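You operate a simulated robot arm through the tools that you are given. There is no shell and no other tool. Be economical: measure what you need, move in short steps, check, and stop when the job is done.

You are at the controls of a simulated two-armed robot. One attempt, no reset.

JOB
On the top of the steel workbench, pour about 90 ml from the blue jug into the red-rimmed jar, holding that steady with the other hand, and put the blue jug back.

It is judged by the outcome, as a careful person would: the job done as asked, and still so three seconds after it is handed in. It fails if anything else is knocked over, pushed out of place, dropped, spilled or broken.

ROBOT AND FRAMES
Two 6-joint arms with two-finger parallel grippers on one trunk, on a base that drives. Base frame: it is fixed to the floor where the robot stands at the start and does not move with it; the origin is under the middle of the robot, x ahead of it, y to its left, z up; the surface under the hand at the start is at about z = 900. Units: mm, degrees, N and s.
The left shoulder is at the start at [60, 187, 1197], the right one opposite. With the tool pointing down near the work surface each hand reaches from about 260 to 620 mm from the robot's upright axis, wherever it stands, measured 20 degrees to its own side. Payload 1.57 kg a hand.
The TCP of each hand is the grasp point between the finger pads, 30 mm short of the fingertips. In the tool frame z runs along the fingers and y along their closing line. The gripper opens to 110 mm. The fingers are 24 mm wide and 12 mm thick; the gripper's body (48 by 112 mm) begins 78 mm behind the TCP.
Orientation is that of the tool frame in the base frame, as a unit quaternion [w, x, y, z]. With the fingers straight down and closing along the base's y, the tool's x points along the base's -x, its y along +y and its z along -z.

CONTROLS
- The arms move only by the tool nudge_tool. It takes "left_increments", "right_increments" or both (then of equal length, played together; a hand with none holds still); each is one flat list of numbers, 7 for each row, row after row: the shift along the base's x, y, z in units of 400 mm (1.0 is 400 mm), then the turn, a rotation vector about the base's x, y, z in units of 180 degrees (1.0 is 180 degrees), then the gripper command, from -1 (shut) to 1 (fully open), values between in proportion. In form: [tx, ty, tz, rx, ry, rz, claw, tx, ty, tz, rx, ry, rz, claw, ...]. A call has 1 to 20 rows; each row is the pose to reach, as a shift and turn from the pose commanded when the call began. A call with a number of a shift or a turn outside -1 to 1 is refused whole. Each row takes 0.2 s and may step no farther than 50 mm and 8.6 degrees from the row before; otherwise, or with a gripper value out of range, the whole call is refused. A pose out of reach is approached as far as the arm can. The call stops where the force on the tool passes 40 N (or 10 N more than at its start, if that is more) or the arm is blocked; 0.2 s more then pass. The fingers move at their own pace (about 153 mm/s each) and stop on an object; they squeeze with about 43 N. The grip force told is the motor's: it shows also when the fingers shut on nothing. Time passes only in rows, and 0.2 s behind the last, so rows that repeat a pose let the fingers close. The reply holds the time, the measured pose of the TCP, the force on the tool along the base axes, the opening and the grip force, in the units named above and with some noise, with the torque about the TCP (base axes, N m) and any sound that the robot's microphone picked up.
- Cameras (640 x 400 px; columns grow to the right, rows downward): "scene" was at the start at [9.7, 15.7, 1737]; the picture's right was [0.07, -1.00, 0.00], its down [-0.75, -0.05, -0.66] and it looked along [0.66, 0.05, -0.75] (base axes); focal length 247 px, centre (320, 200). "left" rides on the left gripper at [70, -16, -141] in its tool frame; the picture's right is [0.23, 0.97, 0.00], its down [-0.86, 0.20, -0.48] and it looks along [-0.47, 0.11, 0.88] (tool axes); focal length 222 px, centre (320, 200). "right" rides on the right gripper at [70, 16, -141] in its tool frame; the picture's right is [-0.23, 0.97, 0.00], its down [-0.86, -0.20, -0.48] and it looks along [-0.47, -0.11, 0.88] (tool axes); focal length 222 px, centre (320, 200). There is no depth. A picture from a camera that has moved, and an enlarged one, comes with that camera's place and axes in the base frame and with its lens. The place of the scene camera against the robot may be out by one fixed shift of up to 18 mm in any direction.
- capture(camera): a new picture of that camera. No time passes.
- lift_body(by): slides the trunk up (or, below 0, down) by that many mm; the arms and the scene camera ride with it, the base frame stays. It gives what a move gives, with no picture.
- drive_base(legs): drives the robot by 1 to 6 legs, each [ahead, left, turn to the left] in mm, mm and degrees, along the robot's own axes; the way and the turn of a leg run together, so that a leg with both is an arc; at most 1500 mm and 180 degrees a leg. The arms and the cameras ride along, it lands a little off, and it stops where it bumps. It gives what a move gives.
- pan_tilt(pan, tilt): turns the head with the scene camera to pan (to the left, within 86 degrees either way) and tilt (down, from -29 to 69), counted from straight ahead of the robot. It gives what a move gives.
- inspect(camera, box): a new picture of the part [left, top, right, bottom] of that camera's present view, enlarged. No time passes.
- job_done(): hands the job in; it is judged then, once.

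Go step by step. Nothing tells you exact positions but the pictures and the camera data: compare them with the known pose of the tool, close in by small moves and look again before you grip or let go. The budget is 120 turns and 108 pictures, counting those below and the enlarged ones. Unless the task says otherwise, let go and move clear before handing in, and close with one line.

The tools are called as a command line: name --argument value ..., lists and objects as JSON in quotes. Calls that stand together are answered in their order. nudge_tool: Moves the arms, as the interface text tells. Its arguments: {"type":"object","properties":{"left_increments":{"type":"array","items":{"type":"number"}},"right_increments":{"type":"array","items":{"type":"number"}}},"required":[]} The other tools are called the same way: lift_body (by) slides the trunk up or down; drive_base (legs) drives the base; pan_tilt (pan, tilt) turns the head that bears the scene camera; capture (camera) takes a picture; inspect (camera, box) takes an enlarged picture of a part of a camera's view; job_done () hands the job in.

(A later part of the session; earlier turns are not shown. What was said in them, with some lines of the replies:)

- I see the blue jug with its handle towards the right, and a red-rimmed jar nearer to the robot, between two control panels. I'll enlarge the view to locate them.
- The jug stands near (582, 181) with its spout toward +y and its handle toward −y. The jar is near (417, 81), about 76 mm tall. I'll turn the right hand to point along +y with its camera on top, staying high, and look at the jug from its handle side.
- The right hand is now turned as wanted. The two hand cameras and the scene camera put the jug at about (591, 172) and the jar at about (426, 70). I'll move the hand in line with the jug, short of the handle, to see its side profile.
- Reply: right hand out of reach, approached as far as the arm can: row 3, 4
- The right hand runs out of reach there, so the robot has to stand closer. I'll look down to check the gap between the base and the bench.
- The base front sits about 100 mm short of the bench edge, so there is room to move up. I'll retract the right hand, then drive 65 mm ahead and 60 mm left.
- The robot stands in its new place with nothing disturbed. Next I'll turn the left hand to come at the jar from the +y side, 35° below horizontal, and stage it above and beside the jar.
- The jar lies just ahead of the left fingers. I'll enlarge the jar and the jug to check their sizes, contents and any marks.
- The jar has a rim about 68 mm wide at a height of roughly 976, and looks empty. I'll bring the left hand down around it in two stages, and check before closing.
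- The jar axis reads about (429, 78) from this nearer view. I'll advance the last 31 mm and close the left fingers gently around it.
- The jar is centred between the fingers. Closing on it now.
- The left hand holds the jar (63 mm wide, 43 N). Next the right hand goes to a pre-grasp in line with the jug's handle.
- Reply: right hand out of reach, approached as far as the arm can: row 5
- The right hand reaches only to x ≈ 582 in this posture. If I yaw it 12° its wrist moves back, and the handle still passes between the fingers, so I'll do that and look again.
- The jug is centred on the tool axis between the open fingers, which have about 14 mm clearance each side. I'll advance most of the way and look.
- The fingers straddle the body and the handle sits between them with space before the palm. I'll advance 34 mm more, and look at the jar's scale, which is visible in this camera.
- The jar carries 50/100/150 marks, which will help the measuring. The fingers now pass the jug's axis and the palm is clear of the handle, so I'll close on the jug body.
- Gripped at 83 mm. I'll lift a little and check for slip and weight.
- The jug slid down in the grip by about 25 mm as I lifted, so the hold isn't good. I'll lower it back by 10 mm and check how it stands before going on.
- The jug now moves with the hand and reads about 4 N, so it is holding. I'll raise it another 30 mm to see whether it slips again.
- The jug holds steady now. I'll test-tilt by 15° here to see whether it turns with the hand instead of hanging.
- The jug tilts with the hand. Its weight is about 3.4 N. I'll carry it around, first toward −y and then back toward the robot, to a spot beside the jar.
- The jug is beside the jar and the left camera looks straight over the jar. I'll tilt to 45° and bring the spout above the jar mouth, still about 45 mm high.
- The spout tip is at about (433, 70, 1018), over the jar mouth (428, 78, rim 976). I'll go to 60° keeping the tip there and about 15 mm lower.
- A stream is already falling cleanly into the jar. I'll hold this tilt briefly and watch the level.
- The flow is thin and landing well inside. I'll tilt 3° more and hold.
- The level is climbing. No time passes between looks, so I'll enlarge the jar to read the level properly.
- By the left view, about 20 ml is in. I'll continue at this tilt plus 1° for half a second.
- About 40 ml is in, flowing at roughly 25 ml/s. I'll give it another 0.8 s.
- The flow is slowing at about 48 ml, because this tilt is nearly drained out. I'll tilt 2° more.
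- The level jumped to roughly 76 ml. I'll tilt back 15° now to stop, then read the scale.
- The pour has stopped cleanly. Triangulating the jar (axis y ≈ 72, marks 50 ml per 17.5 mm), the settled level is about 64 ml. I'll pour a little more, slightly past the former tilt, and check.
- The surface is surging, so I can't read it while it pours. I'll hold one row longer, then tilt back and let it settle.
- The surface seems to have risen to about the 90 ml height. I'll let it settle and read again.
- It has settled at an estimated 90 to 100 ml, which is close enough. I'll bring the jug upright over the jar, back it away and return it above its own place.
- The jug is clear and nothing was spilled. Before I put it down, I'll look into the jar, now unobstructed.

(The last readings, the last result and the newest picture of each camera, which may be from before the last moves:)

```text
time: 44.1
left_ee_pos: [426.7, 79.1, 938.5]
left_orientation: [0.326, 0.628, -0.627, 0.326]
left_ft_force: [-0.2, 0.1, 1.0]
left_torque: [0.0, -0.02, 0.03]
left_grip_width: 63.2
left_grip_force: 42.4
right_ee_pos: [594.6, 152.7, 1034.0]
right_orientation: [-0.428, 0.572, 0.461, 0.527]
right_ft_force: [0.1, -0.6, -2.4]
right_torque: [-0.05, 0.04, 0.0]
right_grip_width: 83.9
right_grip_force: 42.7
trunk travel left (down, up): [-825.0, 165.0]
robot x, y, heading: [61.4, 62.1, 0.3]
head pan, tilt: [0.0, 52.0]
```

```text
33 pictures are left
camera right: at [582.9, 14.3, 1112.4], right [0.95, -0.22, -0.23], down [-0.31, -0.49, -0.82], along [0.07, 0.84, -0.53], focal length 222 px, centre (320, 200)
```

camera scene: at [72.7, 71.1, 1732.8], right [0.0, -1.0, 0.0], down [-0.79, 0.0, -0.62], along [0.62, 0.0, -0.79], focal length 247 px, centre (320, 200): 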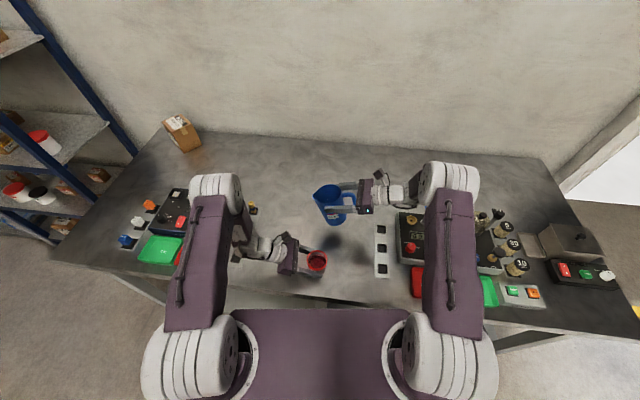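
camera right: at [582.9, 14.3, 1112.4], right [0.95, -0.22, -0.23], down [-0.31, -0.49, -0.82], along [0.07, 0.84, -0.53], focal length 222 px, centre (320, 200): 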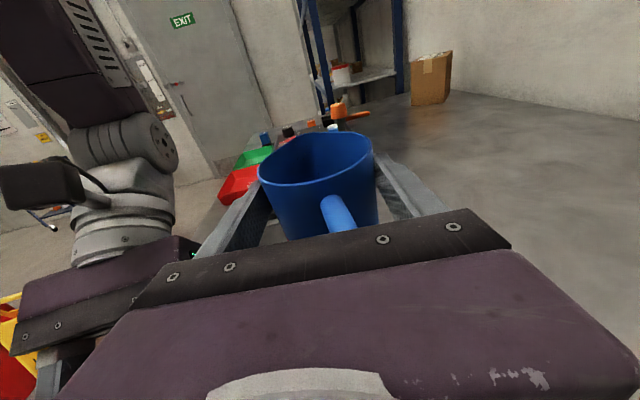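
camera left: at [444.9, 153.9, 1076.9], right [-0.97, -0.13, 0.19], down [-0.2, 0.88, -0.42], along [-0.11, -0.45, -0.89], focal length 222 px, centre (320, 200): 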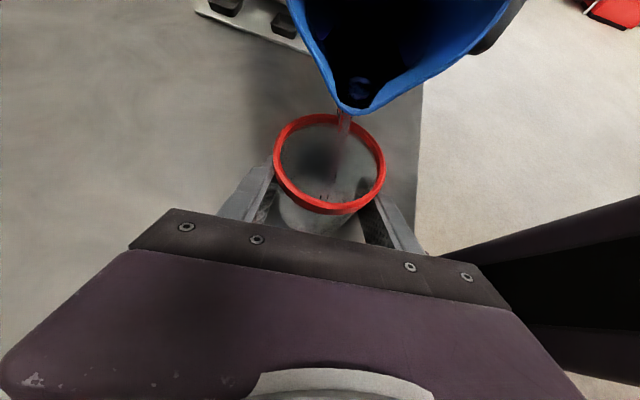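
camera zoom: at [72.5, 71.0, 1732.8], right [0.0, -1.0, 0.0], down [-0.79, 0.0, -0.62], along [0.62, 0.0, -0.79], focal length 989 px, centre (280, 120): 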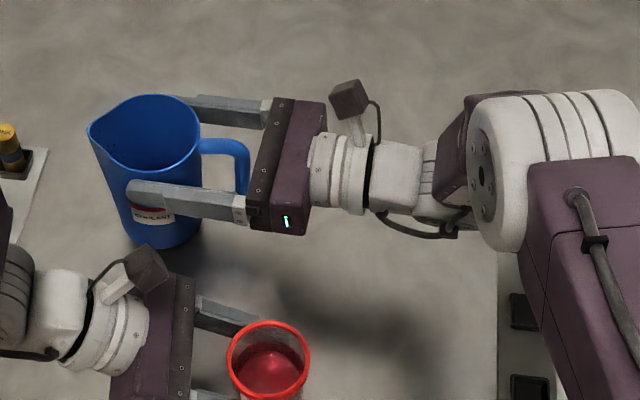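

The jug is above its place and hangs straight. I'll lower it slowly until it stands.

nudge_tool --right_increments '[0, 0, -0.015, 0, 0, 0, 0, 0, 0, -0.03, 0, 0, 0, 0, 0, 0, -0.045, 0, 0, 0, 0, 0, 0, -0.05, 0, 0, 0, 0, 0, 0, -0.05, 0, 0, 0, 0]'

inspect --camera "scene" --box '[260, 180, 400, 270]'

```text
time: 45.3
left_ee_pos: [428.2, 79.2, 938.3]
left_orientation: [-0.326, -0.627, 0.628, -0.325]
left_ft_force: [1.0, 0.7, -0.6]
left_torque: [0.02, 0.02, 0.07]
left_grip_width: 63.3
left_grip_force: 43.0
right_ee_pos: [594.1, 151.1, 1014.1]
right_orientation: [-0.429, 0.571, 0.461, 0.527]
right_ft_force: [0.3, 0.6, -1.8]
right_torque: [-0.03, 0.01, 0.06]
right_grip_width: 83.8
right_grip_force: 42.5
trunk travel left (down, up): [-825.0, 165.0]
robot x, y, heading: [64.5, 62.0, 0.1]
head pan, tilt: [0.0, 52.0]
```

```text
4.44 times, centred on (330, 225) of scene
camera zoom: at [72.5, 71.0, 1732.8], right [0.0, -1.0, 0.0], down [-0.79, 0.0, -0.62], along [0.62, 0.0, -0.79], focal length 1098 px, centre (276, 89)
```

zoom: 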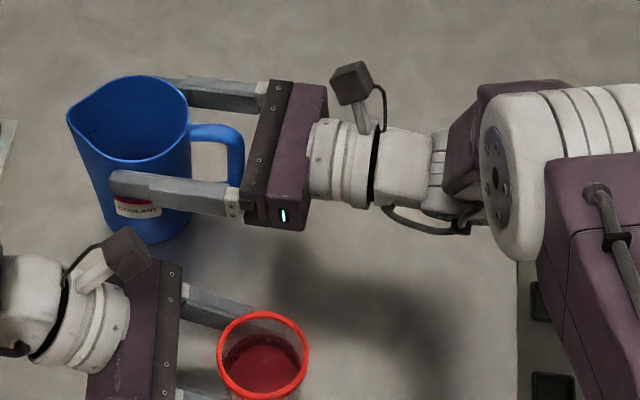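

It is nearly standing and matches its first picture within a few mm. I'll go down a few mm more to feel contact.

nudge_tool --right_increments '[0, 0, -0.0025, 0, 0, 0, 0, 0, 0, -0.005, 0, 0, 0, 0, 0, 0, -0.0075, 0, 0, 0, 0]'

```text
time: 46.1
left_ee_pos: [425.6, 78.4, 940.5]
left_orientation: [-0.325, -0.627, 0.628, -0.326]
left_ft_force: [0.4, 0.5, 0.1]
left_torque: [-0.02, -0.03, 0.0]
left_grip_width: 62.9
left_grip_force: 42.5
right_ee_pos: [593.2, 150.6, 1013.2]
right_orientation: [-0.428, 0.569, 0.461, 0.529]
right_ft_force: [0.9, -0.3, 17.3]
right_torque: [-0.28, 0.18, 0.01]
right_grip_width: 83.8
right_grip_force: 42.8
trunk travel left (down, up): [-825.0, 165.0]
robot x, y, heading: [66.4, 61.4, 0.1]
head pan, tilt: [0.0, 52.0]
```

It is in contact (17 N). I'll ease off 2 mm and open gradually.

nudge_tool --right_increments '[0, 0, 0.004, 0, 0, 0, 0, 0, 0, 0.005, 0, 0, 0, 0, 0, 0, 0.005, 0, 0, 0, 0.6, 0, 0, 0.005, 0, 0, 0, 0.8, 0, 0, 0.005, 0, 0, 0, 1, 0, 0, 0.005, 0, 0, 0, 1]'

capture --camera "right"

inspect --camera "scene" --box '[260, 180, 400, 270]'

```text
time: 47.5
left_ee_pos: [428.9, 79.8, 938.7]
left_orientation: [-0.328, -0.626, 0.628, -0.325]
left_ft_force: [-0.7, 0.1, -0.1]
left_torque: [-0.01, 0.02, 0.0]
left_grip_width: 63.3
left_grip_force: 43.1
right_ee_pos: [593.6, 152.4, 1013.2]
right_orientation: [-0.428, 0.571, 0.46, 0.528]
right_ft_force: [0.4, -0.3, 0.8]
right_torque: [0.0, 0.0, 0.03]
right_grip_width: 110.1
right_grip_force: 0.0
trunk travel left (down, up): [-825.0, 165.0]
robot x, y, heading: [64.2, 60.5, -0.3]
head pan, tilt: [0.0, 52.0]
```

```text
31 pictures are left
camera right: at [582.5, 13.8, 1092.3], right [0.95, -0.22, -0.23], down [-0.31, -0.49, -0.82], along [0.07, 0.84, -0.53], focal length 222 px, centre (320, 200)
```

right: 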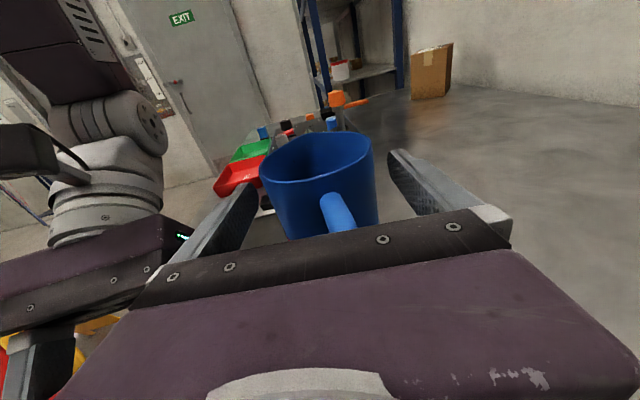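

```text
4.44 times, centred on (330, 225) of scene
camera zoom: at [72.0, 70.9, 1732.8], right [0.0, -1.0, 0.0], down [-0.79, 0.0, -0.62], along [0.62, 0.0, -0.79], focal length 1098 px, centre (276, 89)
```

zoom: 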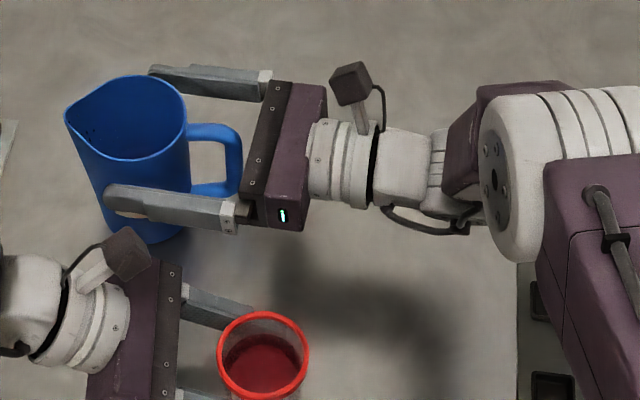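

The jug stands free on its spot, about 3 mm from where it was. I'll back the right hand straight out and use its camera to check the jar against its marks.

nudge_tool --right_increments '[-0.0166, -0.078, 0, 0, 0, 0, 1, -0.0332, -0.156, 0, 0, 0, 0, 1, -0.05, -0.235, 0, 0, 0, 0, 1, -0.067, -0.32, -0.03, 0, 0, 0, 1, -0.067, -0.32, -0.07, 0, 0, 0, 1]'

capture --camera "right"

inspect --camera "right" --box '[110, 190, 220, 290]'

```text
time: 48.7
left_ee_pos: [427.5, 79.3, 938.5]
left_orientation: [0.326, 0.628, -0.627, 0.326]
left_ft_force: [-0.8, 0.5, 0.0]
left_torque: [-0.02, 0.02, 0.01]
left_grip_width: 63.0
left_grip_force: 43.1
right_ee_pos: [568.4, 22.6, 987.7]
right_orientation: [-0.428, 0.571, 0.461, 0.528]
right_ft_force: [0.8, 0.3, 0.4]
right_torque: [-0.01, -0.02, 0.03]
right_grip_width: 109.9
right_grip_force: 0.0
trunk travel left (down, up): [-825.0, 165.0]
robot x, y, heading: [64.7, 62.5, 0.2]
head pan, tilt: [0.0, 52.0]
```

```text
29 pictures are left
camera right: at [555.9, -114.6, 1065.8], right [0.95, -0.22, -0.23], down [-0.31, -0.49, -0.82], along [0.07, 0.84, -0.53], focal length 222 px, centre (320, 200)
```

right: 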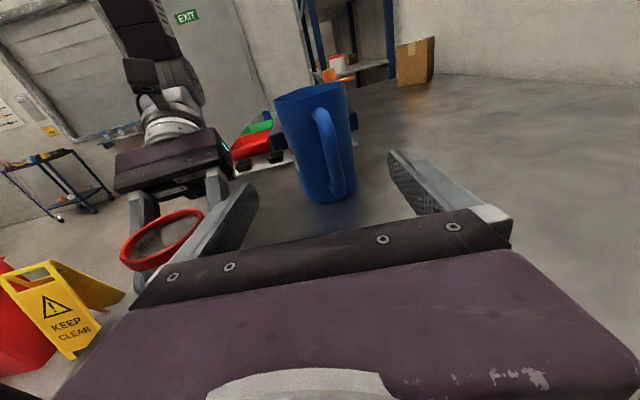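

```text
4.00 times, centred on (165, 240) of right
camera zoom: at [555.9, -114.6, 1065.8], right [0.95, -0.22, -0.23], down [-0.31, -0.49, -0.82], along [0.07, 0.84, -0.53], focal length 888 px, centre (940, 40)
```

zoom: 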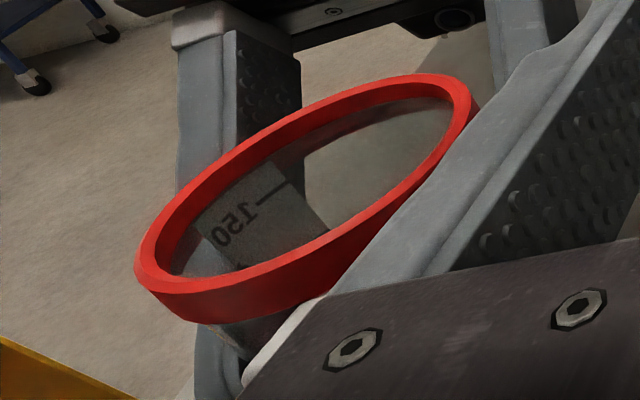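

The view is too shallow to see the level. I'll turn the free right hand to look down into the jar from the +x side.

nudge_tool --right_increments '[-0.026, -0.03, 0.03, -0.0176, -0.0033, 0.0353, 1, -0.052, -0.05, 0.06, -0.0352, -0.0065, 0.0705, 1, -0.078, -0.07, 0.08, -0.0528, -0.0098, 0.1058, 1, -0.104, -0.0775, 0.08, -0.0705, -0.013, 0.1411, 1, -0.13, -0.0775, 0.07, -0.0881, -0.0163, 0.1764, 1, -0.156, -0.0775, 0.065, -0.1057, -0.0195, 0.2116, 1, -0.1825, -0.0775, 0.0625, -0.1233, -0.0228, 0.2469, 1]'

capture --camera "right"

```text
time: 50.3
left_ee_pos: [428.9, 78.7, 938.4]
left_orientation: [-0.327, -0.627, 0.628, -0.326]
left_ft_force: [-0.6, 0.5, 0.6]
left_torque: [0.07, -0.02, 0.05]
left_grip_width: 63.0
left_grip_force: 42.9
right_ee_pos: [493.5, -6.2, 1010.6]
right_orientation: [-0.464, 0.405, 0.747, 0.249]
right_ft_force: [0.1, 0.0, -0.2]
right_torque: [-0.04, 0.0, -0.02]
right_grip_width: 110.1
right_grip_force: 0.1
trunk travel left (down, up): [-825.0, 165.0]
robot x, y, heading: [63.9, 63.4, 0.2]
head pan, tilt: [0.0, 52.0]
```

```text
27 pictures are left
camera right: at [560.9, -79.7, 1134.9], right [0.87, 0.45, -0.21], down [0.27, -0.79, -0.55], along [-0.41, 0.42, -0.81], focal length 222 px, centre (320, 200)
```

right: 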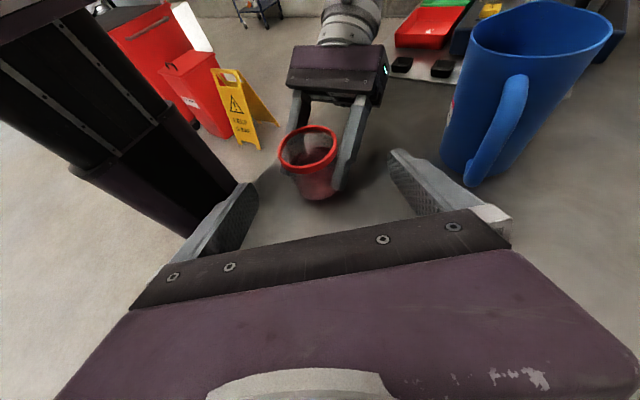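

inspect --camera "right" --box '[270, 115, 350, 205]'

inspect --camera "right" --box '[285, 120, 335, 165]'

```text
4.44 times, centred on (310, 160) of right
camera zoom: at [560.9, -79.7, 1134.9], right [0.87, 0.45, -0.21], down [0.27, -0.79, -0.55], along [-0.41, 0.42, -0.81], focal length 987 px, centre (364, 378)
```

zoom: 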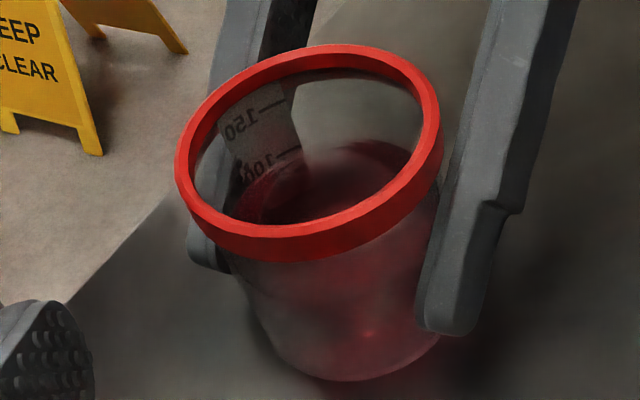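

```text
8.89 times, centred on (310, 142) of right
camera zoom: at [560.9, -79.7, 1134.9], right [0.87, 0.45, -0.21], down [0.27, -0.79, -0.55], along [-0.41, 0.42, -0.81], focal length 1974 px, centre (409, 711)
```

zoom: 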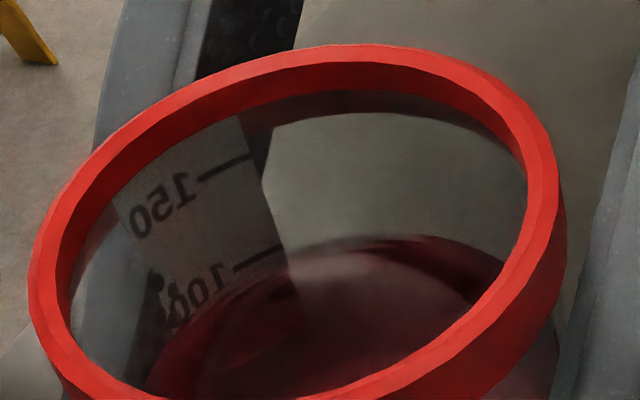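

The level sits just below the 100 mark, at about 90 ml. Now I'll release the jar and back the left hand out along its own axis, and raise the right hand clear.

nudge_tool --left_increments '[0, 0, 0, 0, 0, 0, 0.2, 0, 0, 0, 0, 0, 0, 0.5, 0, 0, 0, 0, 0, 0, 0.8, 0, 0, 0, 0, 0, 0, 1, 0, 0.05, 0.035, 0, 0, 0, 1, 0, 0.12, 0.084, 0, 0, 0, 1, 0, 0.2, 0.14, 0, 0, 0, 1, 0, 0.25, 0.2, 0, 0, 0, 1, 0, 0.27, 0.3, 0, 0, 0, 1, 0, 0.27, 0.4, 0, 0, 0, 1]' --right_increments '[0, 0, 0.02, 0, 0, 0, 1, 0, -0.03, 0.05, 0, 0, 0, 1, 0, -0.08, 0.08, 0, 0, 0, 1, 0, -0.14, 0.11, 0, 0, 0, 1, 0, -0.2, 0.15, 0, 0, 0, 1, 0, -0.25, 0.2, 0, 0, 0, 1, 0, -0.28, 0.25, 0, 0, 0, 1, 0, -0.28, 0.25, 0, 0, 0, 1, 0, -0.28, 0.25, 0, 0, 0, 1, 0, -0.28, 0.25, 0, 0, 0, 1]'

capture --camera "scene"

inspect --camera "scene" --box '[240, 190, 400, 290]'

```text
time: 52.5
left_ee_pos: [425.7, 188.3, 1100.1]
left_orientation: [0.326, 0.628, -0.627, 0.326]
left_ft_force: [-0.5, -0.7, 0.4]
left_torque: [0.03, 0.0, -0.01]
left_grip_width: 110.1
left_grip_force: 0.0
right_ee_pos: [494.1, -119.3, 1110.9]
right_orientation: [-0.463, 0.407, 0.746, 0.251]
right_ft_force: [0.1, 0.2, -0.6]
right_torque: [0.01, 0.01, -0.04]
right_grip_width: 109.7
right_grip_force: 0.0
trunk travel left (down, up): [-825.0, 165.0]
robot x, y, heading: [69.8, 62.4, 0.0]
head pan, tilt: [0.0, 52.0]
```

```text
24 pictures are left
camera scene: at [70.2, 69.9, 1732.8], right [0.0, -1.0, 0.0], down [-0.79, 0.0, -0.62], along [0.62, 0.0, -0.79], focal length 247 px, centre (320, 200)
```

scene: 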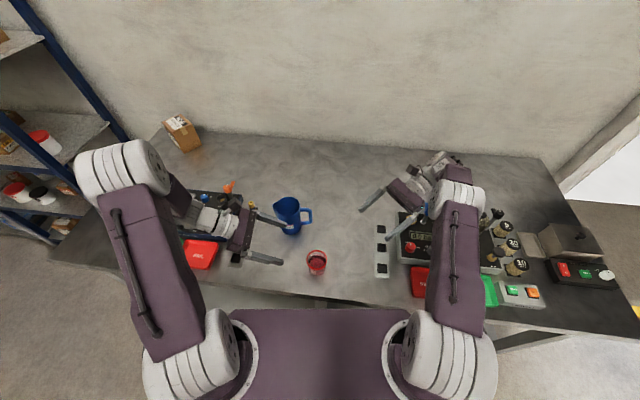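

```text
4.00 times, centred on (320, 240) of scene
camera zoom: at [70.2, 69.9, 1732.8], right [0.0, -1.0, 0.0], down [-0.79, 0.0, -0.62], along [0.62, 0.0, -0.79], focal length 989 px, centre (320, 40)
```

zoom: 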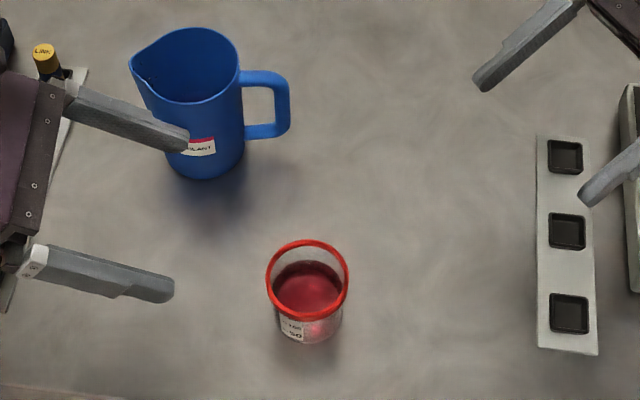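

Both hands are clear, and the jug and jar stand where they were with no spill on the bench. One last enlarged look at the jar's scale.

inspect --camera "scene" --box '[300, 245, 335, 280]'

```text
11.43 times, centred on (318, 262) of scene
camera zoom: at [70.2, 69.9, 1732.8], right [0.0, -1.0, 0.0], down [-0.79, 0.0, -0.62], along [0.62, 0.0, -0.79], focal length 2825 px, centre (349, -514)
```

zoom: 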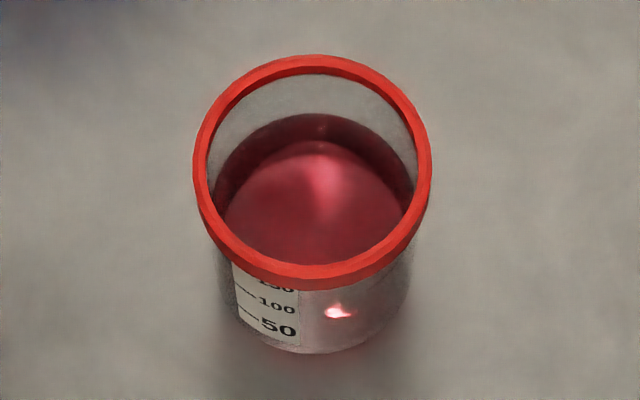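

The jar and jug stand upright and clear, and the level is just under the 100 mark, so I'm handing in.

job_done

```text
The job is handed in.
```

I poured about 90 ml from the blue jug into the red-rimmed jar while the left hand held the jar steady. The level settled just under the jar's 100 mark. The jug is back within a few millimetres of its original spot, both hands are clear, and I saw no spills.
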